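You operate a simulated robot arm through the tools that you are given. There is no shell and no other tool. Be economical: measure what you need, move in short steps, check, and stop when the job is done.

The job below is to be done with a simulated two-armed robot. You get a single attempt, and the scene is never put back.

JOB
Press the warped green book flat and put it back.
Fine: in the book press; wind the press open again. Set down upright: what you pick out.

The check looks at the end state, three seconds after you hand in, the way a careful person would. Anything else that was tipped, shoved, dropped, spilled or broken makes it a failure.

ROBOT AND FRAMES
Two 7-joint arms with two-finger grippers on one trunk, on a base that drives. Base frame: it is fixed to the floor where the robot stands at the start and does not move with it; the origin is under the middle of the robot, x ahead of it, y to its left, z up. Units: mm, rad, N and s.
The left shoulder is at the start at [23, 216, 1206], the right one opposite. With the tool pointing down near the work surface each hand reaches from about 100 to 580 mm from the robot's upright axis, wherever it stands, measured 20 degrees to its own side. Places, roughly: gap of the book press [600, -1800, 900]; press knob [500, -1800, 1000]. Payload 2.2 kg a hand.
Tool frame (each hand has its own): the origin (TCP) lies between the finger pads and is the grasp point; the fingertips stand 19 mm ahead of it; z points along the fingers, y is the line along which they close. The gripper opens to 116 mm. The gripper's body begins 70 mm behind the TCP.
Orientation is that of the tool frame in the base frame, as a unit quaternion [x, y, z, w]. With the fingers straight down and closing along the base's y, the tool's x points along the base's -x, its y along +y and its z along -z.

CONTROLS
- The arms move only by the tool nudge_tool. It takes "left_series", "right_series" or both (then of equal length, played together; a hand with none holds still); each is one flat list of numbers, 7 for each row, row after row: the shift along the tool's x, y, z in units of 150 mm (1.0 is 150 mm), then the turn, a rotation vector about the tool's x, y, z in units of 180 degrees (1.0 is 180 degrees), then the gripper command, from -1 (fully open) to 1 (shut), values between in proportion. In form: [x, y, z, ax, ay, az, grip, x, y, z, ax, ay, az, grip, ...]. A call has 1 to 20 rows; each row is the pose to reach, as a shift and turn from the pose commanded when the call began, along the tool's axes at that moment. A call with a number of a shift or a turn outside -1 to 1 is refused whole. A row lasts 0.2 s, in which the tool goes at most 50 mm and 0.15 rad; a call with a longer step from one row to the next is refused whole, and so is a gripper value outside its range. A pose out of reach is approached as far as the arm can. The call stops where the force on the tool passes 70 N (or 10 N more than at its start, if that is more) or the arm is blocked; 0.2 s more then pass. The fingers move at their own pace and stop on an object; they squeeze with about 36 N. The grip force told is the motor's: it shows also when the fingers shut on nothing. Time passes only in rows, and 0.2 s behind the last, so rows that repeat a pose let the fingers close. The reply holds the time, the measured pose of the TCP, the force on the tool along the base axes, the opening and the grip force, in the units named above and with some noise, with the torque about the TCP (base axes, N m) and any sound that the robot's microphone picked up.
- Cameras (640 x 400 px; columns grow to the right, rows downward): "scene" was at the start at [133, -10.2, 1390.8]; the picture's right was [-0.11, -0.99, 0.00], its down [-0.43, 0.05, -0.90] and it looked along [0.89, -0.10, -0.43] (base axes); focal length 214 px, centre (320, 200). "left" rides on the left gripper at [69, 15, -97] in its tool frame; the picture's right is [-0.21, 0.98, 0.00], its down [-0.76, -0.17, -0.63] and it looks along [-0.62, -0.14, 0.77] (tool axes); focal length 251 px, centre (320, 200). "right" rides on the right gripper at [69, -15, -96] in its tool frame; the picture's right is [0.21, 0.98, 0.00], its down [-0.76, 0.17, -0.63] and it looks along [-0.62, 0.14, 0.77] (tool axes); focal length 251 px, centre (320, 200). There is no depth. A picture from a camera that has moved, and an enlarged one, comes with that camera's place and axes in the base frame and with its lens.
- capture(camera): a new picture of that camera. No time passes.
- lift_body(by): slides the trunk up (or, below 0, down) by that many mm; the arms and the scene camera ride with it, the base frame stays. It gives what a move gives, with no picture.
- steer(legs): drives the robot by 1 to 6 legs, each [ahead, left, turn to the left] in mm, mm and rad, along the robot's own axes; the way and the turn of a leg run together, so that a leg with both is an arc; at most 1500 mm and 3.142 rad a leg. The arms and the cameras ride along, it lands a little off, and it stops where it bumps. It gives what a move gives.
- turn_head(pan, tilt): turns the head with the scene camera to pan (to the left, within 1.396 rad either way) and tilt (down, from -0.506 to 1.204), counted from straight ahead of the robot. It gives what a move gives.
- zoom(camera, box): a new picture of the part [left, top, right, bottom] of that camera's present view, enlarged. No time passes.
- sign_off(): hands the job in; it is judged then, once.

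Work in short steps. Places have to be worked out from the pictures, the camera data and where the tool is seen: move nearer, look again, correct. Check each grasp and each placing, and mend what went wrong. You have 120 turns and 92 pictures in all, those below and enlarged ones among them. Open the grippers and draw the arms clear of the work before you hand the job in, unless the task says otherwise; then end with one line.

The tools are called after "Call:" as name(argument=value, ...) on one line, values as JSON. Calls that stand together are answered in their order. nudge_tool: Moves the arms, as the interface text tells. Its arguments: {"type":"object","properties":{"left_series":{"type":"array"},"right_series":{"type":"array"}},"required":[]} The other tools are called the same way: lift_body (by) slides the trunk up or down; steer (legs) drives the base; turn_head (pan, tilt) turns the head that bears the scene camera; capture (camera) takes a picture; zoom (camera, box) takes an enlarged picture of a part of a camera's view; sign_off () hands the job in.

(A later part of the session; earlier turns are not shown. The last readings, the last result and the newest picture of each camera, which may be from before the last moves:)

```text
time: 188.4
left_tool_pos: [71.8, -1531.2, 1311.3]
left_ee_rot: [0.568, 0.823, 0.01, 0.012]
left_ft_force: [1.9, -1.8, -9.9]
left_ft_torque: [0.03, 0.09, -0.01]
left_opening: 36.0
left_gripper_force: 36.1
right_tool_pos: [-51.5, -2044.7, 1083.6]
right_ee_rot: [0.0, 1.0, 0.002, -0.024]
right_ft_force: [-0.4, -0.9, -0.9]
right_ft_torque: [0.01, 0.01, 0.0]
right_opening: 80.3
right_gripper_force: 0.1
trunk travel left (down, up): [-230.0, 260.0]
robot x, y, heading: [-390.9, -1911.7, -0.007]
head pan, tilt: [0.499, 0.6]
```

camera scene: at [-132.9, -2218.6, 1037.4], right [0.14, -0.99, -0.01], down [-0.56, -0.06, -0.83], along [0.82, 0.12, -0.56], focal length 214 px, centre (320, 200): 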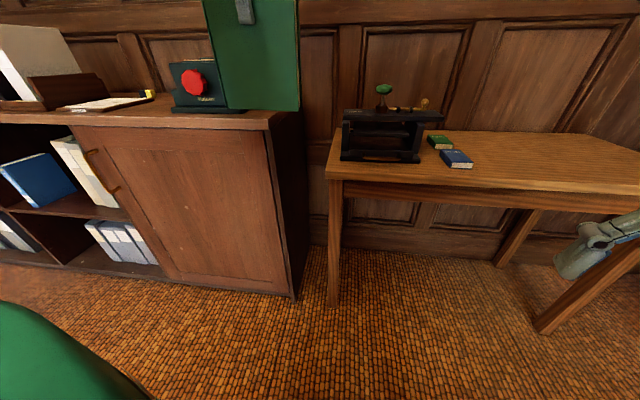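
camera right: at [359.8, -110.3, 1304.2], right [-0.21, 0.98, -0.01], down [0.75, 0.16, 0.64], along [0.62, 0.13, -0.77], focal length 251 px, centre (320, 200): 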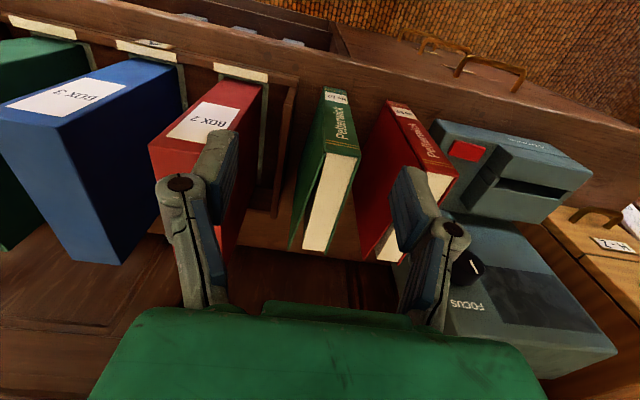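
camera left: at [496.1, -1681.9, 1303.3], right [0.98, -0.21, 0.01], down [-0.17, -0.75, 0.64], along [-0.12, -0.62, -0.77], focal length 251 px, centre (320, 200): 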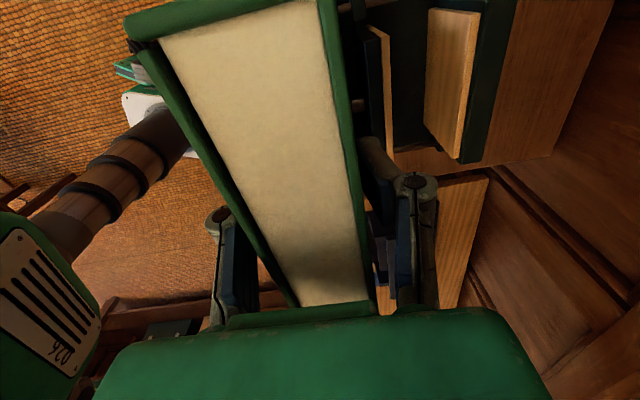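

Lower and tucked should be calmer. I lower the trunk fully and bring the left hand in and down, then watch.

Call:
lift_body(by=-200)

Call:
nudge_tool(left_series=[-0.12, -0.12, 0.125, 0, 0, 0, 1, -0.23, -0.23, 0.25, 0, 0, 0, 1, -0.35, -0.35, 0.375, 0, 0, 0, 1, -0.46, -0.46, 0.5, 0, 0, 0, 1, -0.58, -0.58, 0.625, 0, 0, 0, 1, -0.7, -0.7, 0.75, 0, 0, 0, 1, -0.81, -0.81, 0.875, 0, 0, 0, 1, -0.93, -0.93, 1.0, 0, 0, 0, 1])

Call:
lift_body(by=0)

Call:
lift_body(by=0)

Call:
lift_body(by=0)

Call:
lift_body(by=0)

```text
time: 190.6
left_tool_pos: [69.2, -1566.2, 1126.0]
left_ee_rot: [0.566, 0.824, 0.021, 0.007]
left_ft_force: [-0.2, 0.4, -6.7]
left_ft_torque: [-0.04, 0.01, -0.03]
left_opening: 36.0
left_gripper_force: 36.7
right_tool_pos: [-49.2, -2076.7, 886.6]
right_ee_rot: [-0.004, 1.0, 0.014, -0.014]
right_ft_force: [-0.6, 0.4, 0.4]
right_ft_torque: [-0.02, 0.01, 0.03]
right_opening: 80.0
right_gripper_force: 0.0
trunk travel left (down, up): [-30.0, 460.0]
robot x, y, heading: [-386.7, -1920.8, -0.006]
head pan, tilt: [0.499, 0.6]
```

```text
time: 192.6
left_tool_pos: [-6.5, -1728.4, 966.3]
left_ee_rot: [0.566, 0.824, 0.019, 0.009]
left_ft_force: [0.5, -0.7, -7.5]
left_ft_torque: [0.01, -0.01, 0.0]
left_opening: 36.1
left_gripper_force: 36.2
right_tool_pos: [-51.2, -2062.0, 884.6]
right_ee_rot: [-0.004, 1.0, 0.012, -0.019]
right_ft_force: [-0.4, -1.1, -0.1]
right_ft_torque: [0.06, -0.03, -0.03]
right_opening: 80.2
right_gripper_force: 0.1
trunk travel left (down, up): [-30.0, 460.0]
robot x, y, heading: [-389.1, -1910.8, -0.001]
head pan, tilt: [0.499, 0.6]
stopped in row 8 (left hand): the arm was blocked; the commanded pose is now the measured one
```

```text
time: 193.1
left_tool_pos: [-6.0, -1700.7, 963.6]
left_ee_rot: [0.564, 0.825, 0.01, 0.015]
left_ft_force: [0.8, 2.6, -8.1]
left_ft_torque: [-0.07, 0.05, -0.01]
left_opening: 36.0
left_gripper_force: 36.2
right_tool_pos: [-49.7, -2036.0, 889.7]
right_ee_rot: [-0.004, 1.0, 0.0, -0.015]
right_ft_force: [0.1, 1.5, 1.2]
right_ft_torque: [-0.12, -0.03, 0.03]
right_opening: 79.9
right_gripper_force: 0.1
trunk travel left (down, up): [-30.0, 460.0]
robot x, y, heading: [-385.8, -1905.2, -0.002]
head pan, tilt: [0.499, 0.6]
```

```text
time: 193.6
left_tool_pos: [-4.5, -1749.2, 969.1]
left_ee_rot: [0.565, 0.824, 0.027, 0.005]
left_ft_force: [0.0, -2.6, -6.0]
left_ft_torque: [0.09, -0.02, 0.0]
left_opening: 35.7
left_gripper_force: 36.3
right_tool_pos: [-49.4, -2080.6, 884.3]
right_ee_rot: [-0.003, 1.0, 0.02, -0.017]
right_ft_force: [0.2, -0.4, -0.3]
right_ft_torque: [0.13, -0.03, -0.02]
right_opening: 80.2
right_gripper_force: 0.1
trunk travel left (down, up): [-30.0, 460.0]
robot x, y, heading: [-384.7, -1915.6, 0.001]
head pan, tilt: [0.499, 0.6]
```

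```text
time: 194.1
left_tool_pos: [-5.2, -1714.3, 964.4]
left_ee_rot: [0.564, 0.826, 0.014, 0.013]
left_ft_force: [-0.1, -0.3, -7.6]
left_ft_torque: [-0.09, -0.01, 0.0]
left_opening: 36.1
left_gripper_force: 35.7
right_tool_pos: [-49.7, -2048.6, 885.8]
right_ee_rot: [-0.005, 1.0, 0.004, -0.018]
right_ft_force: [0.2, 1.4, -0.3]
right_ft_torque: [-0.02, 0.02, 0.02]
right_opening: 80.2
right_gripper_force: 0.1
trunk travel left (down, up): [-30.0, 460.0]
robot x, y, heading: [-387.4, -1910.0, 0.001]
head pan, tilt: [0.499, 0.6]
```

```text
time: 194.6
left_tool_pos: [-6.3, -1717.0, 966.0]
left_ee_rot: [0.565, 0.825, 0.015, 0.014]
left_ft_force: [0.1, -0.1, -7.7]
left_ft_torque: [-0.02, 0.04, 0.02]
left_opening: 36.0
left_gripper_force: 35.7
right_tool_pos: [-50.6, -2050.1, 888.4]
right_ee_rot: [-0.005, 1.0, 0.007, -0.015]
right_ft_force: [0.4, 0.2, -0.1]
right_ft_torque: [-0.06, 0.0, 0.0]
right_opening: 79.8
right_gripper_force: 0.1
trunk travel left (down, up): [-30.0, 460.0]
robot x, y, heading: [-389.5, -1912.9, 0.001]
head pan, tilt: [0.499, 0.6]
```

Much smaller. A few more samples to see if it settles.

Call:
lift_body(by=0)

Call:
lift_body(by=0)

Call:
lift_body(by=0)

Call:
lift_body(by=0)

Call:
lift_body(by=0)

Call:
lift_body(by=0)

```text
time: 195.1
left_tool_pos: [-5.7, -1745.3, 970.2]
left_ee_rot: [0.566, 0.824, 0.026, 0.006]
left_ft_force: [-0.6, -2.0, -6.6]
left_ft_torque: [0.06, 0.0, 0.01]
left_opening: 36.0
left_gripper_force: 35.8
right_tool_pos: [-51.2, -2076.2, 882.9]
right_ee_rot: [-0.004, 1.0, 0.018, -0.017]
right_ft_force: [-0.3, -1.2, 0.8]
right_ft_torque: [0.08, -0.01, -0.03]
right_opening: 79.9
right_gripper_force: 0.0
trunk travel left (down, up): [-30.0, 460.0]
robot x, y, heading: [-387.4, -1915.3, -0.001]
head pan, tilt: [0.499, 0.6]
```

```text
time: 195.6
left_tool_pos: [-6.3, -1706.8, 964.4]
left_ee_rot: [0.565, 0.825, 0.012, 0.014]
left_ft_force: [-0.2, 0.7, -7.1]
left_ft_torque: [-0.1, 0.05, 0.04]
left_opening: 36.0
left_gripper_force: 36.4
right_tool_pos: [-49.8, -2041.8, 887.8]
right_ee_rot: [-0.005, 1.0, 0.002, -0.017]
right_ft_force: [0.6, 1.0, 0.3]
right_ft_torque: [-0.13, 0.01, -0.02]
right_opening: 80.0
right_gripper_force: 0.1
trunk travel left (down, up): [-30.0, 460.0]
robot x, y, heading: [-388.8, -1908.0, -0.001]
head pan, tilt: [0.499, 0.6]
```

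```text
time: 196.1
left_tool_pos: [-5.9, -1729.2, 967.5]
left_ee_rot: [0.565, 0.825, 0.019, 0.01]
left_ft_force: [-0.1, -0.9, -7.8]
left_ft_torque: [0.02, 0.0, 0.03]
left_opening: 35.8
left_gripper_force: 36.4
right_tool_pos: [-49.9, -2061.8, 886.5]
right_ee_rot: [-0.005, 1.0, 0.012, -0.015]
right_ft_force: [-0.6, 0.7, -0.4]
right_ft_torque: [0.03, 0.02, -0.01]
right_opening: 80.2
right_gripper_force: 0.1
trunk travel left (down, up): [-30.0, 460.0]
robot x, y, heading: [-387.2, -1912.4, 0.001]
head pan, tilt: [0.499, 0.6]
```

```text
time: 196.6
left_tool_pos: [-6.2, -1734.7, 968.4]
left_ee_rot: [0.565, 0.825, 0.022, 0.008]
left_ft_force: [0.3, -1.2, -6.8]
left_ft_torque: [0.04, 0.01, -0.02]
left_opening: 36.2
left_gripper_force: 36.2
right_tool_pos: [-51.0, -2068.0, 884.2]
right_ee_rot: [-0.004, 1.0, 0.014, -0.018]
right_ft_force: [0.2, -0.7, -0.2]
right_ft_torque: [0.07, -0.01, 0.0]
right_opening: 80.3
right_gripper_force: 0.1
trunk travel left (down, up): [-30.0, 460.0]
robot x, y, heading: [-387.9, -1912.9, -0.004]
head pan, tilt: [0.499, 0.6]
```

```text
time: 197.1
left_tool_pos: [-5.2, -1709.5, 965.1]
left_ee_rot: [0.564, 0.825, 0.013, 0.014]
left_ft_force: [0.1, 0.9, -7.7]
left_ft_torque: [-0.09, -0.02, 0.0]
left_opening: 35.8
left_gripper_force: 36.2
right_tool_pos: [-49.5, -2044.2, 888.4]
right_ee_rot: [-0.004, 1.0, 0.004, -0.016]
right_ft_force: [-0.2, 0.3, 0.2]
right_ft_torque: [0.03, -0.02, -0.03]
right_opening: 80.0
right_gripper_force: 0.1
trunk travel left (down, up): [-30.0, 460.0]
robot x, y, heading: [-383.9, -1907.2, -0.004]
head pan, tilt: [0.499, 0.6]
```

```text
time: 197.6
left_tool_pos: [-6.7, -1735.6, 968.0]
left_ee_rot: [0.566, 0.824, 0.022, 0.009]
left_ft_force: [-1.1, -1.4, -7.6]
left_ft_torque: [0.03, 0.04, -0.04]
left_opening: 36.1
left_gripper_force: 35.9
right_tool_pos: [-50.5, -2067.8, 885.5]
right_ee_rot: [-0.005, 1.0, 0.014, -0.016]
right_ft_force: [0.2, -1.1, 0.0]
right_ft_torque: [0.05, -0.04, -0.02]
right_opening: 80.2
right_gripper_force: 0.1
trunk travel left (down, up): [-30.0, 460.0]
robot x, y, heading: [-387.4, -1913.4, 0.0]
head pan, tilt: [0.499, 0.6]
```

It is decaying (±25 → ±13) in this low, tucked posture. I keep waiting.

Call:
lift_body(by=-20)

Call:
lift_body(by=0)

Call:
lift_body(by=0)

Call:
lift_body(by=0)

Call:
lift_body(by=0)

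Call:
lift_body(by=0)

Call:
lift_body(by=0)

Call:
lift_body(by=0)

```text
time: 198.3
left_tool_pos: [-6.4, -1735.6, 947.1]
left_ee_rot: [0.565, 0.825, 0.022, 0.009]
left_ft_force: [-0.4, -0.9, -7.4]
left_ft_torque: [0.01, -0.03, 0.01]
left_opening: 36.0
left_gripper_force: 35.8
right_tool_pos: [-50.8, -2068.4, 864.5]
right_ee_rot: [-0.004, 1.0, 0.014, -0.016]
right_ft_force: [-0.4, -0.2, 0.7]
right_ft_torque: [0.02, -0.03, 0.01]
right_opening: 79.9
right_gripper_force: 0.0
trunk travel left (down, up): [-10.0, 480.0]
robot x, y, heading: [-388.8, -1911.5, 0.001]
head pan, tilt: [0.499, 0.6]
```

```text
time: 198.8
left_tool_pos: [-6.3, -1715.6, 945.4]
left_ee_rot: [0.564, 0.826, 0.015, 0.013]
left_ft_force: [0.1, 1.6, -7.1]
left_ft_torque: [-0.05, 0.05, -0.02]
left_opening: 36.2
left_gripper_force: 35.8
right_tool_pos: [-49.9, -2049.1, 867.3]
right_ee_rot: [-0.004, 1.0, 0.007, -0.017]
right_ft_force: [-1.0, -0.3, -0.4]
right_ft_torque: [-0.03, 0.02, 0.04]
right_opening: 80.0
right_gripper_force: 0.1
trunk travel left (down, up): [-10.0, 480.0]
robot x, y, heading: [-387.8, -1908.8, -0.007]
head pan, tilt: [0.499, 0.6]
```

```text
time: 199.3
left_tool_pos: [-5.3, -1726.2, 947.1]
left_ee_rot: [0.565, 0.825, 0.019, 0.01]
left_ft_force: [0.3, -0.3, -6.8]
left_ft_torque: [0.01, 0.0, 0.01]
left_opening: 35.9
left_gripper_force: 36.5
right_tool_pos: [-49.0, -2059.1, 866.3]
right_ee_rot: [-0.004, 1.0, 0.01, -0.015]
right_ft_force: [0.4, 0.3, -0.5]
right_ft_torque: [0.01, 0.0, -0.01]
right_opening: 79.8
right_gripper_force: 0.1
trunk travel left (down, up): [-10.0, 480.0]
robot x, y, heading: [-386.5, -1911.2, 0.004]
head pan, tilt: [0.499, 0.6]
```

```text
time: 199.8
left_tool_pos: [-6.2, -1728.9, 947.2]
left_ee_rot: [0.565, 0.825, 0.019, 0.01]
left_ft_force: [-0.1, -0.3, -7.7]
left_ft_torque: [0.0, 0.02, 0.03]
left_opening: 36.0
left_gripper_force: 36.4
right_tool_pos: [-49.1, -2062.4, 865.7]
right_ee_rot: [-0.004, 1.0, 0.012, -0.018]
right_ft_force: [-0.8, -0.7, -0.2]
right_ft_torque: [0.04, -0.04, 0.03]
right_opening: 80.0
right_gripper_force: 0.2
trunk travel left (down, up): [-10.0, 480.0]
robot x, y, heading: [-389.7, -1912.4, -0.003]
head pan, tilt: [0.499, 0.6]
```

```text
time: 200.3
left_tool_pos: [-5.9, -1719.9, 946.6]
left_ee_rot: [0.564, 0.825, 0.017, 0.012]
left_ft_force: [-0.5, -0.2, -7.5]
left_ft_torque: [-0.05, 0.03, -0.01]
left_opening: 36.0
left_gripper_force: 36.0
right_tool_pos: [-50.8, -2052.4, 867.1]
right_ee_rot: [-0.004, 1.0, 0.008, -0.017]
right_ft_force: [-0.1, -0.1, -0.3]
right_ft_torque: [-0.03, -0.01, 0.02]
right_opening: 79.9
right_gripper_force: 0.1
trunk travel left (down, up): [-10.0, 480.0]
robot x, y, heading: [-393.1, -1908.6, -0.004]
head pan, tilt: [0.499, 0.6]
```

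```text
time: 200.8
left_tool_pos: [-5.8, -1727.6, 946.3]
left_ee_rot: [0.565, 0.825, 0.018, 0.011]
left_ft_force: [-0.1, -0.1, -7.1]
left_ft_torque: [0.0, 0.05, 0.01]
left_opening: 36.3
left_gripper_force: 35.6
right_tool_pos: [-50.3, -2059.9, 865.6]
right_ee_rot: [-0.005, 1.0, 0.011, -0.017]
right_ft_force: [0.9, -0.6, 0.3]
right_ft_torque: [0.0, 0.05, -0.04]
right_opening: 80.1
right_gripper_force: 0.1
trunk travel left (down, up): [-10.0, 480.0]
robot x, y, heading: [-387.5, -1914.9, -0.002]
head pan, tilt: [0.499, 0.6]
```

```text
time: 201.3
left_tool_pos: [-6.6, -1722.9, 945.5]
left_ee_rot: [0.564, 0.825, 0.018, 0.011]
left_ft_force: [-0.3, -0.4, -6.6]
left_ft_torque: [0.0, 0.03, 0.02]
left_opening: 35.8
left_gripper_force: 36.7
right_tool_pos: [-49.2, -2057.6, 865.4]
right_ee_rot: [-0.005, 1.0, 0.009, -0.017]
right_ft_force: [-0.4, -0.5, -0.1]
right_ft_torque: [-0.04, -0.03, 0.03]
right_opening: 80.0
right_gripper_force: 0.1
trunk travel left (down, up): [-10.0, 480.0]
robot x, y, heading: [-389.4, -1913.9, -0.003]
head pan, tilt: [0.499, 0.6]
```

```text
time: 201.8
left_tool_pos: [-5.3, -1724.6, 946.8]
left_ee_rot: [0.565, 0.825, 0.018, 0.012]
left_ft_force: [-0.1, -0.1, -5.9]
left_ft_torque: [0.01, 0.02, 0.03]
left_opening: 36.1
left_gripper_force: 35.4
right_tool_pos: [-50.5, -2057.2, 865.9]
right_ee_rot: [-0.003, 1.0, 0.009, -0.017]
right_ft_force: [0.7, 1.1, 1.0]
right_ft_torque: [0.0, 0.0, -0.01]
right_opening: 79.9
right_gripper_force: 0.1
trunk travel left (down, up): [-10.0, 480.0]
robot x, y, heading: [-386.1, -1912.2, 0.0]
head pan, tilt: [0.499, 0.6]
```

Calm at last: the low, tucked posture damps it. I turn to heading -0.8 (brings the left shoulder forward), lift to -200 and drive gently to about (-95, -1940).

Call:
steer(legs=[[0, 0, -0.4], [0, 0, -0.4]])

Call:
lift_body(by=140)

Call:
steer(legs=[[112, 95, 0], [60, 50, 0], [30, 25, 0], [20, 20, 0]])

Call:
lift_body(by=0)

Call:
lift_body(by=0)

Call:
lift_body(by=0)

```text
time: 204.6
left_tool_pos: [11.5, -2057.7, 946.6]
left_ee_rot: [0.843, 0.537, 0.012, 0.018]
left_ft_force: [0.2, 1.0, -6.9]
left_ft_torque: [-0.04, 0.03, -0.02]
left_opening: 36.0
left_gripper_force: 36.0
right_tool_pos: [-259.5, -2256.2, 865.9]
right_ee_rot: [0.389, 0.921, 0.015, -0.012]
right_ft_force: [0.3, 0.7, -0.2]
right_ft_torque: [0.02, 0.02, -0.01]
right_opening: 79.9
right_gripper_force: 0.0
trunk travel left (down, up): [-10.0, 480.0]
robot x, y, heading: [-384.7, -1910.2, -0.808]
head pan, tilt: [0.499, 0.6]
```

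```text
time: 206.3
left_tool_pos: [9.1, -2057.3, 1087.0]
left_ee_rot: [0.844, 0.536, 0.012, 0.017]
left_ft_force: [0.0, 0.3, -7.3]
left_ft_torque: [-0.05, 0.02, -0.01]
left_opening: 36.1
left_gripper_force: 36.0
right_tool_pos: [-261.5, -2255.5, 1005.6]
right_ee_rot: [0.39, 0.921, 0.017, -0.013]
right_ft_force: [-0.3, -0.7, 0.4]
right_ft_torque: [-0.03, -0.02, -0.03]
right_opening: 80.2
right_gripper_force: 0.0
trunk travel left (down, up): [-150.0, 340.0]
robot x, y, heading: [-388.5, -1914.7, -0.808]
head pan, tilt: [0.499, 0.6]
```

```text
time: 209.2
left_tool_pos: [263.4, -2121.2, 1094.2]
left_ee_rot: [0.845, 0.533, 0.033, 0.017]
left_ft_force: [-1.4, -2.2, -7.5]
left_ft_torque: [0.05, -0.05, 0.0]
left_opening: 36.0
left_gripper_force: 35.6
right_tool_pos: [-5.4, -2317.0, 1001.1]
right_ee_rot: [0.391, 0.92, 0.034, -0.005]
right_ft_force: [-1.8, -0.9, 1.0]
right_ft_torque: [0.1, -0.04, -0.02]
right_opening: 80.2
right_gripper_force: 0.1
trunk travel left (down, up): [-150.0, 340.0]
robot x, y, heading: [-102.3, -1950.9, -0.809]
head pan, tilt: [0.499, 0.6]
```

```text
time: 209.7
left_tool_pos: [307.8, -2079.1, 1084.6]
left_ee_rot: [0.844, 0.536, 0.003, 0.022]
left_ft_force: [1.1, 1.9, -7.7]
left_ft_torque: [0.01, 0.09, -0.01]
left_opening: 35.7
left_gripper_force: 36.3
right_tool_pos: [36.2, -2278.5, 1007.3]
right_ee_rot: [0.39, 0.92, 0.009, -0.02]
right_ft_force: [1.2, 0.3, -0.4]
right_ft_torque: [-0.03, 0.08, -0.01]
right_opening: 80.1
right_gripper_force: 0.1
trunk travel left (down, up): [-150.0, 340.0]
robot x, y, heading: [-104.3, -1946.8, -0.807]
head pan, tilt: [0.499, 0.6]
```

```text
time: 210.2
left_tool_pos: [287.2, -2099.5, 1089.5]
left_ee_rot: [0.845, 0.534, 0.016, 0.018]
left_ft_force: [-0.9, 0.2, -7.4]
left_ft_torque: [0.0, 0.02, 0.0]
left_opening: 36.0
left_gripper_force: 36.1
right_tool_pos: [16.5, -2296.3, 1006.2]
right_ee_rot: [0.391, 0.92, 0.02, -0.01]
right_ft_force: [-0.1, 0.9, 0.2]
right_ft_torque: [0.01, -0.02, 0.01]
right_opening: 79.9
right_gripper_force: 0.0
trunk travel left (down, up): [-150.0, 340.0]
robot x, y, heading: [-102.6, -1953.4, -0.805]
head pan, tilt: [0.499, 0.6]
```

```text
time: 210.7
left_tool_pos: [273.9, -2111.7, 1090.5]
left_ee_rot: [0.846, 0.533, 0.022, 0.018]
left_ft_force: [-1.5, -0.9, -7.0]
left_ft_torque: [0.04, 0.0, -0.03]
left_opening: 35.9
left_gripper_force: 36.0
right_tool_pos: [5.5, -2307.8, 1000.2]
right_ee_rot: [0.392, 0.919, 0.029, -0.015]
right_ft_force: [-0.2, -1.4, -0.4]
right_ft_torque: [0.04, -0.08, 0.01]
right_opening: 80.1
right_gripper_force: 0.0
trunk travel left (down, up): [-150.0, 340.0]
robot x, y, heading: [-108.7, -1952.7, -0.811]
head pan, tilt: [0.499, 0.6]
```

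Sideways motion excites it, so I drop low again to damp it here, then raise.

Call:
lift_body(by=-140)

Call:
lift_body(by=0)

Call:
lift_body(by=0)

Call:
lift_body(by=0)

Call:
lift_body(by=0)

Call:
lift_body(by=0)

Call:
lift_body(by=0)

Call:
lift_body(by=0)

```text
time: 212.3
left_tool_pos: [267.3, -2119.1, 954.5]
left_ee_rot: [0.846, 0.532, 0.028, 0.017]
left_ft_force: [-2.2, -2.1, -7.8]
left_ft_torque: [0.02, -0.06, -0.03]
left_opening: 36.2
left_gripper_force: 36.2
right_tool_pos: [-1.7, -2314.8, 860.3]
right_ee_rot: [0.392, 0.919, 0.033, -0.011]
right_ft_force: [-1.3, -1.1, 0.9]
right_ft_torque: [0.1, -0.1, -0.03]
right_opening: 79.9
right_gripper_force: 0.0
trunk travel left (down, up): [-10.0, 480.0]
robot x, y, heading: [-107.9, -1952.7, -0.813]
head pan, tilt: [0.499, 0.6]
```

```text
time: 212.8
left_tool_pos: [313.1, -2075.4, 944.9]
left_ee_rot: [0.844, 0.536, 0.003, 0.021]
left_ft_force: [4.1, 2.1, -7.6]
left_ft_torque: [-0.05, 0.16, 0.01]
left_opening: 36.2
left_gripper_force: 35.8
right_tool_pos: [40.0, -2274.4, 866.3]
right_ee_rot: [0.39, 0.921, 0.007, -0.019]
right_ft_force: [0.5, 0.9, -0.4]
right_ft_torque: [-0.09, 0.09, 0.05]
right_opening: 80.0
right_gripper_force: 0.0
trunk travel left (down, up): [-10.0, 480.0]
robot x, y, heading: [-97.4, -1943.7, -0.811]
head pan, tilt: [0.499, 0.6]
```

```text
time: 213.3
left_tool_pos: [285.3, -2102.6, 948.6]
left_ee_rot: [0.845, 0.534, 0.018, 0.018]
left_ft_force: [-0.2, 0.4, -8.1]
left_ft_torque: [0.01, 0.03, -0.04]
left_opening: 36.1
left_gripper_force: 36.4
right_tool_pos: [14.2, -2300.0, 864.4]
right_ee_rot: [0.391, 0.92, 0.022, -0.011]
right_ft_force: [-0.2, 1.3, 0.6]
right_ft_torque: [0.0, -0.02, 0.0]
right_opening: 79.9
right_gripper_force: 0.0
trunk travel left (down, up): [-10.0, 480.0]
robot x, y, heading: [-102.2, -1947.6, -0.807]
head pan, tilt: [0.499, 0.6]
```

```text
time: 213.8
left_tool_pos: [276.0, -2109.8, 951.1]
left_ee_rot: [0.845, 0.534, 0.022, 0.018]
left_ft_force: [-2.1, -1.7, -7.6]
left_ft_torque: [0.0, -0.02, -0.05]
left_opening: 35.8
left_gripper_force: 36.2
right_tool_pos: [7.3, -2306.0, 861.9]
right_ee_rot: [0.392, 0.92, 0.028, -0.014]
right_ft_force: [0.0, 0.8, -0.4]
right_ft_torque: [0.05, -0.11, -0.01]
right_opening: 79.9
right_gripper_force: 0.0
trunk travel left (down, up): [-10.0, 480.0]
robot x, y, heading: [-105.5, -1956.7, -0.814]
head pan, tilt: [0.499, 0.6]
```

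```text
time: 214.3
left_tool_pos: [311.5, -2077.2, 944.5]
left_ee_rot: [0.844, 0.535, 0.003, 0.021]
left_ft_force: [1.6, 1.7, -7.8]
left_ft_torque: [0.0, 0.05, 0.04]
left_opening: 36.1
left_gripper_force: 35.9
right_tool_pos: [38.8, -2276.9, 867.4]
right_ee_rot: [0.389, 0.921, 0.008, -0.019]
right_ft_force: [1.2, 0.8, 0.2]
right_ft_torque: [-0.02, 0.03, 0.05]
right_opening: 79.9
right_gripper_force: 0.1
trunk travel left (down, up): [-10.0, 480.0]
robot x, y, heading: [-97.9, -1943.9, -0.811]
head pan, tilt: [0.499, 0.6]
```

```text
time: 214.8
left_tool_pos: [276.7, -2109.6, 951.1]
left_ee_rot: [0.846, 0.533, 0.023, 0.018]
left_ft_force: [-2.1, -2.0, -7.0]
left_ft_torque: [0.03, 0.0, -0.01]
left_opening: 36.0
left_gripper_force: 35.9
right_tool_pos: [6.3, -2306.2, 863.7]
right_ee_rot: [0.392, 0.92, 0.027, -0.01]
right_ft_force: [-0.5, -1.0, -0.2]
right_ft_torque: [0.0, -0.1, 0.0]
right_opening: 79.9
right_gripper_force: 0.0
trunk travel left (down, up): [-10.0, 480.0]
robot x, y, heading: [-112.3, -1952.4, -0.809]
head pan, tilt: [0.499, 0.6]
```

```text
time: 215.3
left_tool_pos: [286.7, -2099.5, 950.1]
left_ee_rot: [0.845, 0.534, 0.015, 0.018]
left_ft_force: [-0.3, 0.1, -7.9]
left_ft_torque: [0.0, -0.01, 0.02]
left_opening: 36.0
left_gripper_force: 35.8
right_tool_pos: [17.4, -2297.3, 863.1]
right_ee_rot: [0.391, 0.92, 0.021, -0.016]
right_ft_force: [-0.5, -0.1, -0.4]
right_ft_torque: [-0.02, -0.05, -0.02]
right_opening: 80.0
right_gripper_force: 0.0
trunk travel left (down, up): [-10.0, 480.0]
robot x, y, heading: [-102.5, -1946.5, -0.809]
head pan, tilt: [0.499, 0.6]
```

```text
time: 215.8
left_tool_pos: [305.0, -2082.3, 946.8]
left_ee_rot: [0.844, 0.536, 0.006, 0.021]
left_ft_force: [0.7, 1.2, -6.3]
left_ft_torque: [-0.05, 0.07, 0.01]
left_opening: 36.1
left_gripper_force: 35.7
right_tool_pos: [33.9, -2281.5, 868.6]
right_ee_rot: [0.39, 0.92, 0.011, -0.017]
right_ft_force: [0.7, 0.3, -0.5]
right_ft_torque: [-0.09, 0.06, -0.01]
right_opening: 80.0
right_gripper_force: 0.1
trunk travel left (down, up): [-10.0, 480.0]
robot x, y, heading: [-99.1, -1943.8, -0.808]
head pan, tilt: [0.499, 0.6]
```

Call:
lift_body(by=0)

Call:
lift_body(by=0)

Call:
lift_body(by=0)

Call:
lift_body(by=0)

Call:
lift_body(by=0)

Call:
lift_body(by=0)

Call:
lift_body(by=0)

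Call:
lift_body(by=0)

Call:
lift_body(by=0)

Call:
lift_body(by=0)

```text
time: 216.3
left_tool_pos: [276.0, -2111.5, 952.2]
left_ee_rot: [0.845, 0.534, 0.024, 0.018]
left_ft_force: [-0.9, -0.9, -7.5]
left_ft_torque: [0.03, -0.02, 0.02]
left_opening: 36.0
left_gripper_force: 36.3
right_tool_pos: [5.6, -2307.3, 862.0]
right_ee_rot: [0.392, 0.92, 0.028, -0.01]
right_ft_force: [-1.1, -0.8, -0.5]
right_ft_torque: [0.07, -0.12, 0.01]
right_opening: 80.0
right_gripper_force: 0.0
trunk travel left (down, up): [-10.0, 480.0]
robot x, y, heading: [-109.6, -1952.4, -0.812]
head pan, tilt: [0.499, 0.6]
```

```text
time: 216.8
left_tool_pos: [295.4, -2091.3, 947.3]
left_ee_rot: [0.845, 0.535, 0.011, 0.02]
left_ft_force: [-0.2, -0.6, -8.4]
left_ft_torque: [0.0, 0.02, 0.0]
left_opening: 36.2
left_gripper_force: 36.0
right_tool_pos: [24.6, -2289.4, 864.8]
right_ee_rot: [0.39, 0.92, 0.016, -0.016]
right_ft_force: [0.7, 0.3, -0.6]
right_ft_torque: [-0.01, 0.04, 0.03]
right_opening: 80.0
right_gripper_force: 0.1
trunk travel left (down, up): [-10.0, 480.0]
robot x, y, heading: [-102.4, -1950.3, -0.812]
head pan, tilt: [0.499, 0.6]
```

```text
time: 217.3
left_tool_pos: [296.2, -2090.8, 947.3]
left_ee_rot: [0.845, 0.534, 0.012, 0.02]
left_ft_force: [1.6, 0.5, -7.2]
left_ft_torque: [-0.05, 0.07, 0.01]
left_opening: 35.8
left_gripper_force: 36.2
right_tool_pos: [26.7, -2287.4, 866.9]
right_ee_rot: [0.391, 0.92, 0.016, -0.014]
right_ft_force: [0.2, -0.2, 0.3]
right_ft_torque: [-0.04, 0.05, 0.02]
right_opening: 80.0
right_gripper_force: 0.1
trunk travel left (down, up): [-10.0, 480.0]
robot x, y, heading: [-101.2, -1949.0, -0.813]
head pan, tilt: [0.499, 0.6]
```

```text
time: 217.8
left_tool_pos: [279.5, -2109.6, 950.5]
left_ee_rot: [0.846, 0.533, 0.022, 0.018]
left_ft_force: [-0.9, -1.4, -6.2]
left_ft_torque: [0.05, -0.02, 0.0]
left_opening: 36.0
left_gripper_force: 36.0
right_tool_pos: [8.1, -2306.2, 862.2]
right_ee_rot: [0.392, 0.919, 0.026, -0.013]
right_ft_force: [-0.6, -0.2, 0.1]
right_ft_torque: [0.02, -0.09, 0.0]
right_opening: 80.0
right_gripper_force: 0.0
trunk travel left (down, up): [-10.0, 480.0]
robot x, y, heading: [-106.1, -1954.3, -0.812]
head pan, tilt: [0.499, 0.6]
```

```text
time: 218.3
left_tool_pos: [300.2, -2089.2, 947.2]
left_ee_rot: [0.845, 0.535, 0.01, 0.02]
left_ft_force: [1.5, 0.5, -6.9]
left_ft_torque: [-0.02, 0.07, -0.03]
left_opening: 36.2
left_gripper_force: 35.5
right_tool_pos: [28.3, -2286.3, 865.8]
right_ee_rot: [0.391, 0.92, 0.014, -0.017]
right_ft_force: [0.1, -0.2, -0.1]
right_ft_torque: [-0.03, 0.01, 0.02]
right_opening: 80.2
right_gripper_force: 0.0
trunk travel left (down, up): [-10.0, 480.0]
robot x, y, heading: [-101.7, -1946.9, -0.811]
head pan, tilt: [0.499, 0.6]
```

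```text
time: 218.8
left_tool_pos: [290.3, -2096.8, 948.6]
left_ee_rot: [0.846, 0.533, 0.015, 0.019]
left_ft_force: [-0.1, 0.6, -8.3]
left_ft_torque: [-0.01, 0.01, -0.04]
left_opening: 36.1
left_gripper_force: 36.2
right_tool_pos: [19.0, -2294.5, 865.9]
right_ee_rot: [0.391, 0.92, 0.019, -0.014]
right_ft_force: [1.0, 0.7, 0.2]
right_ft_torque: [-0.01, 0.03, -0.01]
right_opening: 80.2
right_gripper_force: 0.0
trunk travel left (down, up): [-10.0, 480.0]
robot x, y, heading: [-103.1, -1946.5, -0.807]
head pan, tilt: [0.499, 0.6]
```

```text
time: 219.3
left_tool_pos: [283.8, -2103.3, 950.3]
left_ee_rot: [0.845, 0.535, 0.019, 0.019]
left_ft_force: [-1.5, -1.8, -7.1]
left_ft_torque: [-0.02, -0.01, -0.03]
left_opening: 35.8
left_gripper_force: 35.9
right_tool_pos: [13.7, -2300.3, 862.8]
right_ee_rot: [0.393, 0.919, 0.023, -0.014]
right_ft_force: [0.0, -1.1, -0.1]
right_ft_torque: [0.05, -0.06, 0.0]
right_opening: 79.9
right_gripper_force: 0.1
trunk travel left (down, up): [-10.0, 480.0]
robot x, y, heading: [-107.3, -1949.9, -0.808]
head pan, tilt: [0.499, 0.6]
```

```text
time: 219.8
left_tool_pos: [297.6, -2089.4, 948.1]
left_ee_rot: [0.845, 0.535, 0.011, 0.02]
left_ft_force: [0.8, 1.6, -7.4]
left_ft_torque: [-0.03, 0.01, -0.03]
left_opening: 36.2
left_gripper_force: 35.6
right_tool_pos: [26.7, -2286.8, 865.1]
right_ee_rot: [0.391, 0.92, 0.015, -0.017]
right_ft_force: [0.5, 0.8, 0.5]
right_ft_torque: [-0.04, 0.06, -0.01]
right_opening: 80.2
right_gripper_force: 0.0
trunk travel left (down, up): [-10.0, 480.0]
robot x, y, heading: [-99.9, -1947.7, -0.814]
head pan, tilt: [0.499, 0.6]
```

```text
time: 220.3
left_tool_pos: [285.9, -2099.9, 949.7]
left_ee_rot: [0.845, 0.534, 0.018, 0.019]
left_ft_force: [-1.6, 0.2, -6.6]
left_ft_torque: [0.04, -0.01, 0.01]
left_opening: 35.8
left_gripper_force: 36.0
right_tool_pos: [15.1, -2297.1, 863.4]
right_ee_rot: [0.39, 0.92, 0.02, -0.014]
right_ft_force: [-0.5, 0.3, -0.3]
right_ft_torque: [0.02, 0.01, 0.0]
right_opening: 80.4
right_gripper_force: 0.2
trunk travel left (down, up): [-10.0, 480.0]
robot x, y, heading: [-104.9, -1951.6, -0.808]
head pan, tilt: [0.499, 0.6]
```

```text
time: 220.8
left_tool_pos: [289.3, -2098.7, 948.6]
left_ee_rot: [0.845, 0.534, 0.015, 0.021]
left_ft_force: [-1.1, 0.4, -6.7]
left_ft_torque: [0.0, 0.03, 0.01]
left_opening: 35.9
left_gripper_force: 35.9
right_tool_pos: [18.8, -2294.7, 865.3]
right_ee_rot: [0.392, 0.92, 0.019, -0.014]
right_ft_force: [0.5, -0.4, -0.1]
right_ft_torque: [0.01, -0.02, -0.02]
right_opening: 79.8
right_gripper_force: 0.0
trunk travel left (down, up): [-10.0, 480.0]
robot x, y, heading: [-103.1, -1950.7, -0.811]
head pan, tilt: [0.499, 0.6]
```

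Calm (±4). I raise the trunk to -120 and bring the book slowly round with its faces normal to x.

Call:
lift_body(by=220)

Call:
nudge_tool(left_series=[0.083, 0, -0.017, 0.0014, 0, -0.0118, 1, 0.166, 0, -0.035, 0.0027, 0, -0.0235, 1, 0.248, 0, -0.052, 0.004, 0, -0.0353, 1, 0.331, 0, -0.069, 0.0054, 0, -0.047, 1, 0.414, 0, -0.086, 0.0068, 0, -0.0588, 1, 0.497, 0, -0.104, 0.008, 0, -0.0706, 1, 0.579, 0, -0.121, 0.0095, 0.001, -0.0824, 1, 0.662, 0, -0.138, 0.0109, 0.001, -0.0941, 1, 0.745, 0, -0.155, 0.0122, 0.001, -0.1059, 1, 0.828, 0, -0.173, 0.0136, 0.0015, -0.1177, 1, 0.91, 0, -0.19, 0.015, 0.0015, -0.1294, 1, 0.993, 0.008, -0.207, 0.0163, 0.0018, -0.1412, 1])

Call:
lift_body(by=0)

Call:
lift_body(by=0)

```text
time: 223.2
left_tool_pos: [291.5, -2096.7, 1168.2]
left_ee_rot: [0.845, 0.535, 0.014, 0.019]
left_ft_force: [-0.1, -0.4, -8.0]
left_ft_torque: [0.01, 0.04, -0.01]
left_opening: 35.7
left_gripper_force: 36.5
right_tool_pos: [20.4, -2293.2, 1085.2]
right_ee_rot: [0.391, 0.92, 0.018, -0.015]
right_ft_force: [-0.2, -0.6, -1.0]
right_ft_torque: [0.0, 0.04, -0.01]
right_opening: 80.3
right_gripper_force: 0.0
trunk travel left (down, up): [-230.0, 260.0]
robot x, y, heading: [-105.1, -1949.0, -0.811]
head pan, tilt: [0.499, 0.6]
```

```text
time: 225.8
left_tool_pos: [355.2, -1961.1, 1201.2]
left_ee_rot: [0.707, 0.708, 0.0, -0.002]
left_ft_force: [0.6, -0.1, -8.0]
left_ft_torque: [-0.04, 0.0, -0.02]
left_opening: 36.2
left_gripper_force: 35.9
right_tool_pos: [21.3, -2292.0, 1083.8]
right_ee_rot: [0.39, 0.92, 0.019, -0.016]
right_ft_force: [-0.7, 0.3, 1.0]
right_ft_torque: [-0.05, 0.0, 0.01]
right_opening: 80.1
right_gripper_force: 0.0
trunk travel left (down, up): [-230.0, 260.0]
robot x, y, heading: [-102.3, -1950.1, -0.808]
head pan, tilt: [0.499, 0.6]
```

```text
time: 226.3
left_tool_pos: [355.2, -1961.5, 1201.7]
left_ee_rot: [0.707, 0.708, -0.001, -0.001]
left_ft_force: [0.5, 0.2, -8.1]
left_ft_torque: [0.0, 0.03, 0.02]
left_opening: 36.0
left_gripper_force: 35.5
right_tool_pos: [21.1, -2294.8, 1085.2]
right_ee_rot: [0.391, 0.92, 0.018, -0.014]
right_ft_force: [-0.6, 0.2, 0.6]
right_ft_torque: [0.01, 0.02, 0.0]
right_opening: 80.1
right_gripper_force: 0.1
trunk travel left (down, up): [-230.0, 260.0]
robot x, y, heading: [-105.2, -1947.8, -0.806]
head pan, tilt: [0.499, 0.6]
```

```text
time: 226.8
left_tool_pos: [355.2, -1961.8, 1199.5]
left_ee_rot: [0.707, 0.707, -0.001, -0.001]
left_ft_force: [0.1, 0.1, -6.9]
left_ft_torque: [-0.02, 0.02, 0.0]
left_opening: 35.9
left_gripper_force: 36.1
right_tool_pos: [21.5, -2293.0, 1085.1]
right_ee_rot: [0.391, 0.92, 0.018, -0.014]
right_ft_force: [0.1, -0.6, -0.1]
right_ft_torque: [-0.02, 0.03, 0.0]
right_opening: 80.2
right_gripper_force: 0.1
trunk travel left (down, up): [-230.0, 260.0]
robot x, y, heading: [-105.9, -1949.1, -0.808]
head pan, tilt: [0.499, 0.6]
```

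Perfectly calm and level now. I move over toward the press in slow steps.

Call:
nudge_tool(left_series=[0.082, 0.067, -0.007, 0, 0, 0, 1, 0.163, 0.133, -0.013, 0, 0, 0, 1, 0.245, 0.2, -0.02, 0, 0, 0, 1, 0.327, 0.267, -0.027, 0, 0, 0, 1, 0.408, 0.333, -0.033, 0, 0, 0, 1, 0.49, 0.4, -0.04, 0, 0, 0, 1, 0.572, 0.467, -0.047, 0, 0, 0, 1, 0.653, 0.533, -0.053, 0, 0, 0, 1, 0.735, 0.6, -0.06, 0, 0, 0, 1, 0.817, 0.667, -0.067, 0, 0, 0, 1, 0.898, 0.733, -0.073, 0, 0, 0, 1, 0.98, 0.8, -0.08, 0, 0, 0, 1])

Call:
turn_head(pan=0.9, tilt=0.6)

Call:
capture(camera="left")

Call:
capture(camera="scene")

```text
time: 229.4
left_tool_pos: [486.7, -1861.0, 1195.9]
left_ee_rot: [0.707, 0.707, -0.001, -0.001]
left_ft_force: [-0.4, 0.2, -7.2]
left_ft_torque: [-0.02, 0.03, 0.0]
left_opening: 36.0
left_gripper_force: 36.1
left hand out of reach, approached as far as the arm can: row 8, 9, 10, 11, 12
right_tool_pos: [22.7, -2293.6, 1083.3]
right_ee_rot: [0.391, 0.92, 0.019, -0.015]
right_ft_force: [-0.3, 0.5, 0.9]
right_ft_torque: [-0.01, 0.01, -0.02]
right_opening: 80.1
right_gripper_force: 0.2
trunk travel left (down, up): [-230.0, 260.0]
robot x, y, heading: [-102.4, -1947.8, -0.809]
head pan, tilt: [0.499, 0.6]
```

```text
time: 230.2
left_tool_pos: [486.7, -1860.7, 1197.2]
left_ee_rot: [0.707, 0.707, -0.001, -0.001]
left_ft_force: [0.5, 0.3, -7.1]
left_ft_torque: [-0.02, -0.02, -0.01]
left_opening: 36.0
left_gripper_force: 36.4
right_tool_pos: [21.2, -2293.5, 1084.0]
right_ee_rot: [0.391, 0.92, 0.018, -0.016]
right_ft_force: [-0.8, -0.7, 0.1]
right_ft_torque: [0.02, 0.02, 0.01]
right_opening: 80.1
right_gripper_force: 0.1
trunk travel left (down, up): [-230.0, 260.0]
robot x, y, heading: [-103.4, -1948.9, -0.813]
head pan, tilt: [0.901, 0.6]
```

```text
57 pictures are left
camera left: at [500.0, -1790.7, 1292.4], right [0.98, -0.21, 0.0], down [-0.16, -0.76, 0.63], along [-0.14, -0.62, -0.77], focal length 251 px, centre (320, 200)
```

left: 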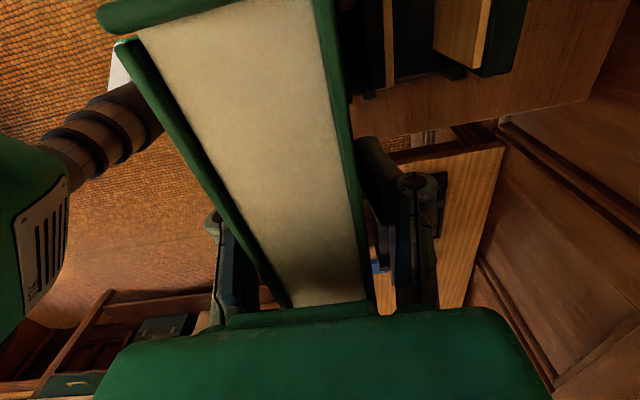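

```text
56 pictures are left
camera scene: at [15.7, -1968.1, 1256.7], right [0.09, -1.0, 0.0], down [-0.57, -0.05, -0.82], along [0.82, 0.07, -0.57], focal length 214 px, centre (320, 200)
```

scene: 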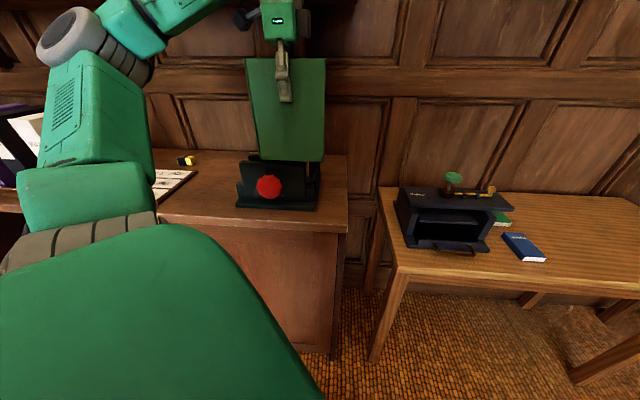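

The arm hits its limit with the base turned this far. I raise the trunk to -60, turn back to heading ≈-0.4, and creep ahead 55 mm, pure forward.

Call:
lift_body(by=60)

Call:
steer(legs=[[0, 0, 0.2], [0, 0, 0.21]])

Call:
lift_body(by=0)

Call:
steer(legs=[[25, 0, 0], [15, 0, 0], [13, 0, 0]])

Call:
lift_body(by=0)

Call:
lift_body(by=0)

```text
time: 231.2
left_tool_pos: [486.7, -1861.1, 1257.1]
left_ee_rot: [0.707, 0.707, -0.002, -0.002]
left_ft_force: [-0.2, -0.1, -7.7]
left_ft_torque: [-0.02, 0.0, 0.03]
left_opening: 35.8
left_gripper_force: 35.7
right_tool_pos: [20.3, -2293.1, 1144.7]
right_ee_rot: [0.391, 0.92, 0.019, -0.016]
right_ft_force: [-0.2, 0.1, -0.3]
right_ft_torque: [0.0, -0.01, 0.02]
right_opening: 80.2
right_gripper_force: 0.1
trunk travel left (down, up): [-290.0, 200.0]
robot x, y, heading: [-102.2, -1945.9, -0.812]
head pan, tilt: [0.901, 0.6]
```

```text
time: 233.2
left_tool_pos: [398.6, -1643.8, 1258.7]
left_ee_rot: [0.55, 0.835, 0.002, -0.001]
left_ft_force: [-1.2, 0.3, -6.9]
left_ft_torque: [0.01, -0.01, -0.04]
left_opening: 36.1
left_gripper_force: 36.2
right_tool_pos: [144.1, -2224.8, 1143.3]
right_ee_rot: [0.197, 0.98, 0.019, -0.019]
right_ft_force: [-0.3, -0.7, 0.5]
right_ft_torque: [0.01, 0.02, 0.0]
right_opening: 80.2
right_gripper_force: 0.1
trunk travel left (down, up): [-290.0, 200.0]
robot x, y, heading: [-105.3, -1953.7, -0.399]
head pan, tilt: [0.901, 0.6]
```

```text
time: 233.7
left_tool_pos: [401.7, -1634.8, 1256.9]
left_ee_rot: [0.55, 0.835, -0.002, 0.0]
left_ft_force: [0.7, 0.4, -6.8]
left_ft_torque: [-0.02, 0.01, -0.01]
left_opening: 36.0
left_gripper_force: 35.9
right_tool_pos: [145.5, -2215.8, 1143.0]
right_ee_rot: [0.197, 0.98, 0.016, -0.021]
right_ft_force: [-0.4, 1.1, 1.1]
right_ft_torque: [-0.01, 0.0, 0.03]
right_opening: 79.9
right_gripper_force: 0.0
trunk travel left (down, up): [-290.0, 200.0]
robot x, y, heading: [-103.1, -1950.2, -0.403]
head pan, tilt: [0.901, 0.6]
```

```text
time: 235.2
left_tool_pos: [446.2, -1663.0, 1259.6]
left_ee_rot: [0.55, 0.835, 0.002, 0.0]
left_ft_force: [-0.2, -0.3, -8.2]
left_ft_torque: [-0.04, 0.04, 0.0]
left_opening: 35.8
left_gripper_force: 35.9
right_tool_pos: [189.8, -2242.7, 1143.2]
right_ee_rot: [0.198, 0.98, 0.019, -0.02]
right_ft_force: [-1.0, 0.4, -0.4]
right_ft_torque: [-0.02, -0.04, 0.0]
right_opening: 80.1
right_gripper_force: 0.1
trunk travel left (down, up): [-290.0, 200.0]
robot x, y, heading: [-55.5, -1973.0, -0.402]
head pan, tilt: [0.901, 0.6]
```

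```text
time: 235.7
left_tool_pos: [445.2, -1662.9, 1261.1]
left_ee_rot: [0.55, 0.835, 0.001, 0.001]
left_ft_force: [-0.5, 0.3, -6.7]
left_ft_torque: [-0.02, -0.01, 0.0]
left_opening: 36.0
left_gripper_force: 35.8
right_tool_pos: [188.2, -2243.6, 1140.1]
right_ee_rot: [0.197, 0.98, 0.02, -0.025]
right_ft_force: [-0.8, 0.4, 0.5]
right_ft_torque: [0.03, -0.01, -0.01]
right_opening: 80.0
right_gripper_force: 0.0
trunk travel left (down, up): [-290.0, 200.0]
robot x, y, heading: [-55.4, -1970.8, -0.401]
head pan, tilt: [0.901, 0.6]
```

```text
time: 236.2
left_tool_pos: [447.4, -1658.6, 1259.1]
left_ee_rot: [0.549, 0.836, 0.0, 0.001]
left_ft_force: [0.7, 0.0, -6.9]
left_ft_torque: [-0.01, 0.0, 0.02]
left_opening: 35.7
left_gripper_force: 36.0
right_tool_pos: [192.4, -2238.0, 1142.3]
right_ee_rot: [0.199, 0.98, 0.018, -0.024]
right_ft_force: [-0.2, -0.1, -1.0]
right_ft_torque: [-0.01, -0.01, 0.0]
right_opening: 80.0
right_gripper_force: 0.0
trunk travel left (down, up): [-290.0, 200.0]
robot x, y, heading: [-53.3, -1971.2, -0.402]
head pan, tilt: [0.901, 0.6]
```

Calm. I turn the book square to the press and move it in slowly.

Call:
nudge_tool(left_series=[-0.064, 0.028, 0.019, 0, 0, 0.013, 1, -0.128, 0.055, 0.039, 0, 0, 0.026, 1, -0.193, 0.083, 0.058, 0, 0, 0.039, 1, -0.257, 0.11, 0.077, 0, 0, 0.052, 1, -0.321, 0.138, 0.097, 0, 0, 0.065, 1, -0.385, 0.165, 0.116, 0, 0, 0.078, 1, -0.449, 0.193, 0.135, 0, 0, 0.091, 1, -0.514, 0.22, 0.154, 0, 0, 0.104, 1, -0.578, 0.248, 0.174, 0, 0, 0.117, 1, -0.642, 0.275, 0.193, 0, 0, 0.13, 1])

Call:
nudge_tool(left_series=[-0.05, 0.05, 0, 0, 0, 0, 1, -0.1, 0.1, 0, 0, 0, 0, 1, -0.15, 0.15, 0, 0, 0, 0, 1, -0.2, 0.2, 0, 0, 0, 0, 1, -0.25, 0.25, 0, 0, 0, 0, 1, -0.3, 0.3, 0, 0, 0, 0, 1, -0.35, 0.35, 0, 0, 0, 0, 1, -0.4, 0.4, 0, 0, 0, 0, 1, -0.45, 0.45, 0, 0, 0, 0, 1, -0.49, 0.5, 0, 0, 0, 0, 1])

Call:
lift_body(by=0)

Call:
capture(camera="left")

Call:
capture(camera="scene")

```text
time: 238.4
left_tool_pos: [521.3, -1736.2, 1230.0]
left_ee_rot: [0.709, 0.706, 0.003, -0.001]
left_ft_force: [-1.0, 0.0, -7.3]
left_ft_torque: [-0.03, 0.0, 0.0]
left_opening: 36.1
left_gripper_force: 36.0
right_tool_pos: [190.0, -2243.7, 1140.0]
right_ee_rot: [0.198, 0.98, 0.02, -0.024]
right_ft_force: [-0.2, -0.1, 0.5]
right_ft_torque: [0.02, 0.02, 0.01]
right_opening: 80.1
right_gripper_force: 0.0
trunk travel left (down, up): [-290.0, 200.0]
robot x, y, heading: [-55.8, -1968.8, -0.4]
head pan, tilt: [0.901, 0.6]
```

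```text
time: 240.6
left_tool_pos: [597.0, -1808.8, 1231.6]
left_ee_rot: [0.708, 0.706, 0.001, 0.001]
left_ft_force: [0.4, 0.3, -7.8]
left_ft_torque: [-0.01, 0.0, 0.0]
left_opening: 36.1
left_gripper_force: 35.9
right_tool_pos: [190.5, -2242.2, 1139.9]
right_ee_rot: [0.198, 0.98, 0.019, -0.026]
right_ft_force: [-0.1, 0.3, 0.1]
right_ft_torque: [0.01, 0.0, -0.03]
right_opening: 80.0
right_gripper_force: 0.0
trunk travel left (down, up): [-290.0, 200.0]
robot x, y, heading: [-56.6, -1970.3, -0.405]
head pan, tilt: [0.901, 0.6]
```

```text
time: 241.1
left_tool_pos: [596.7, -1807.2, 1231.6]
left_ee_rot: [0.707, 0.707, 0.001, -0.001]
left_ft_force: [-0.3, 0.0, -6.8]
left_ft_torque: [0.02, 0.01, 0.0]
left_opening: 36.1
left_gripper_force: 36.2
right_tool_pos: [189.9, -2242.5, 1139.1]
right_ee_rot: [0.198, 0.98, 0.019, -0.025]
right_ft_force: [-0.8, -0.4, 0.3]
right_ft_torque: [0.01, 0.01, -0.04]
right_opening: 80.1
right_gripper_force: 0.0
trunk travel left (down, up): [-290.0, 200.0]
robot x, y, heading: [-53.6, -1972.8, -0.402]
head pan, tilt: [0.901, 0.6]
```

```text
55 pictures are left
camera left: at [610.2, -1737.0, 1327.6], right [0.98, -0.22, 0.0], down [-0.17, -0.76, 0.63], along [-0.14, -0.62, -0.78], focal length 251 px, centre (320, 200)
```

left: 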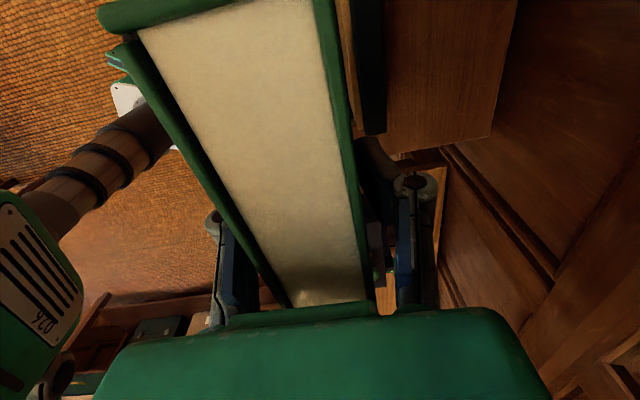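

```text
54 pictures are left
camera scene: at [63.0, -1943.6, 1316.7], right [0.48, -0.88, 0.0], down [-0.5, -0.27, -0.82], along [0.72, 0.39, -0.57], focal length 214 px, centre (320, 200)
```

scene: 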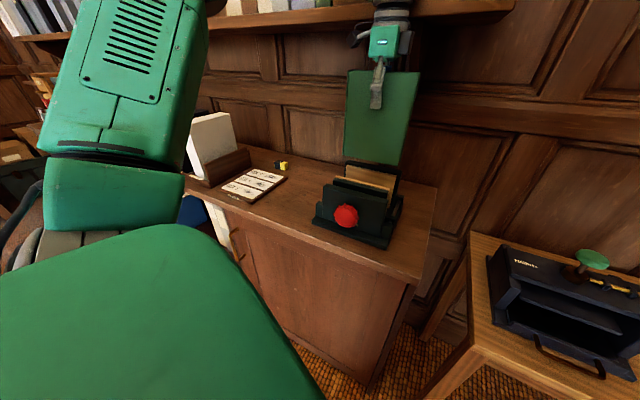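

Call:
zoom(camera="scene", box=[300, 60, 440, 260])

```text
2.00 times, centred on (370, 160) of scene
camera zoom: at [63.0, -1943.6, 1316.7], right [0.48, -0.88, 0.0], down [-0.5, -0.27, -0.82], along [0.72, 0.39, -0.57], focal length 429 px, centre (220, 280)
```

zoom: 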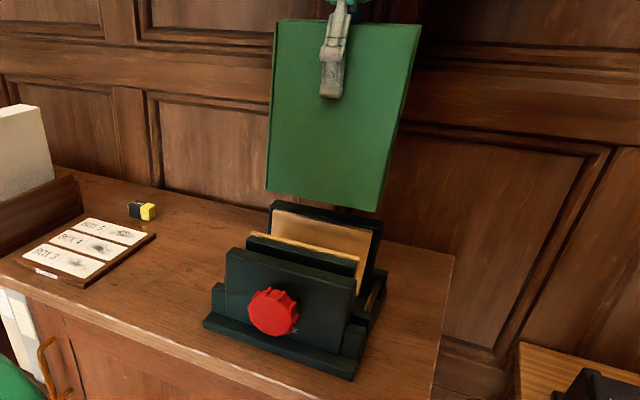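

Aligned over the gap. I lower the book slowly by 100 mm into the gap.

Call:
nudge_tool(left_series=[0.015, 0.015, 0.1, 0, 0, 0, 1, 0.015, 0.015, 0.2, 0, 0, 0, 1, 0.015, 0.015, 0.3, 0, 0, 0, 1, 0.015, 0.015, 0.4, 0, 0, 0, 1, 0.015, 0.015, 0.5, 0, 0, 0, 1, 0.015, 0.015, 0.6, 0, 0, 0, 1, 0.015, 0.015, 0.67, 0, 0, 0, 1])

Call:
zoom(camera="scene", box=[300, 60, 440, 260])

Call:
capture(camera="left")

```text
time: 242.7
left_tool_pos: [598.1, -1806.2, 1132.0]
left_ee_rot: [0.707, 0.707, 0.002, 0.0]
left_ft_force: [-0.4, 0.5, -6.6]
left_ft_torque: [0.04, 0.01, -0.03]
left_opening: 36.0
left_gripper_force: 36.1
right_tool_pos: [189.4, -2241.0, 1140.2]
right_ee_rot: [0.199, 0.98, 0.018, -0.025]
right_ft_force: [-0.1, 0.5, -1.0]
right_ft_torque: [0.01, -0.01, 0.01]
right_opening: 80.1
right_gripper_force: 0.0
trunk travel left (down, up): [-290.0, 200.0]
robot x, y, heading: [-54.6, -1969.0, -0.4]
head pan, tilt: [0.901, 0.6]
```

```text
2.00 times, centred on (370, 160) of scene
camera zoom: at [62.8, -1943.0, 1316.7], right [0.48, -0.88, 0.0], down [-0.5, -0.27, -0.82], along [0.72, 0.39, -0.57], focal length 429 px, centre (220, 280)
```

zoom: 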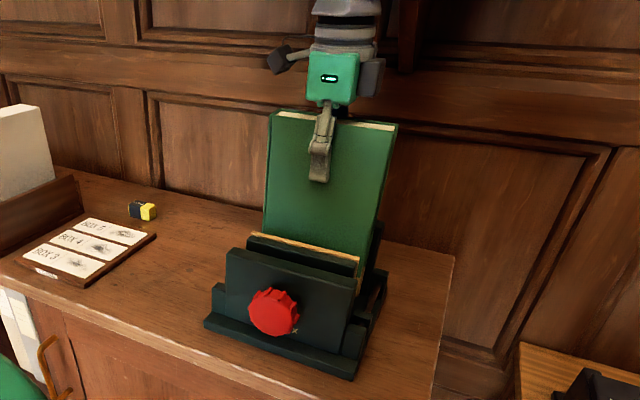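

```text
51 pictures are left
camera left: at [612.6, -1735.3, 1228.3], right [0.98, -0.22, 0.0], down [-0.17, -0.76, 0.63], along [-0.14, -0.62, -0.78], focal length 251 px, centre (320, 200)
```

left: 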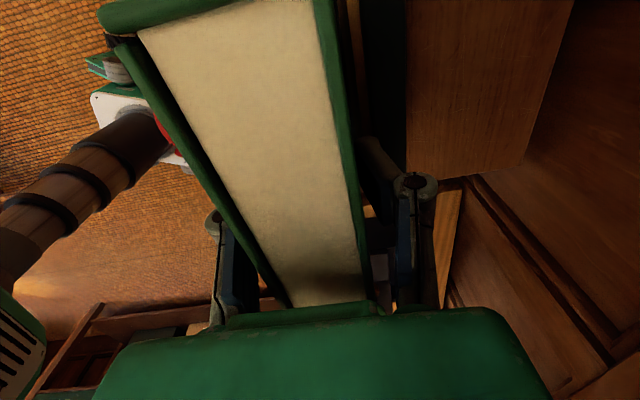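

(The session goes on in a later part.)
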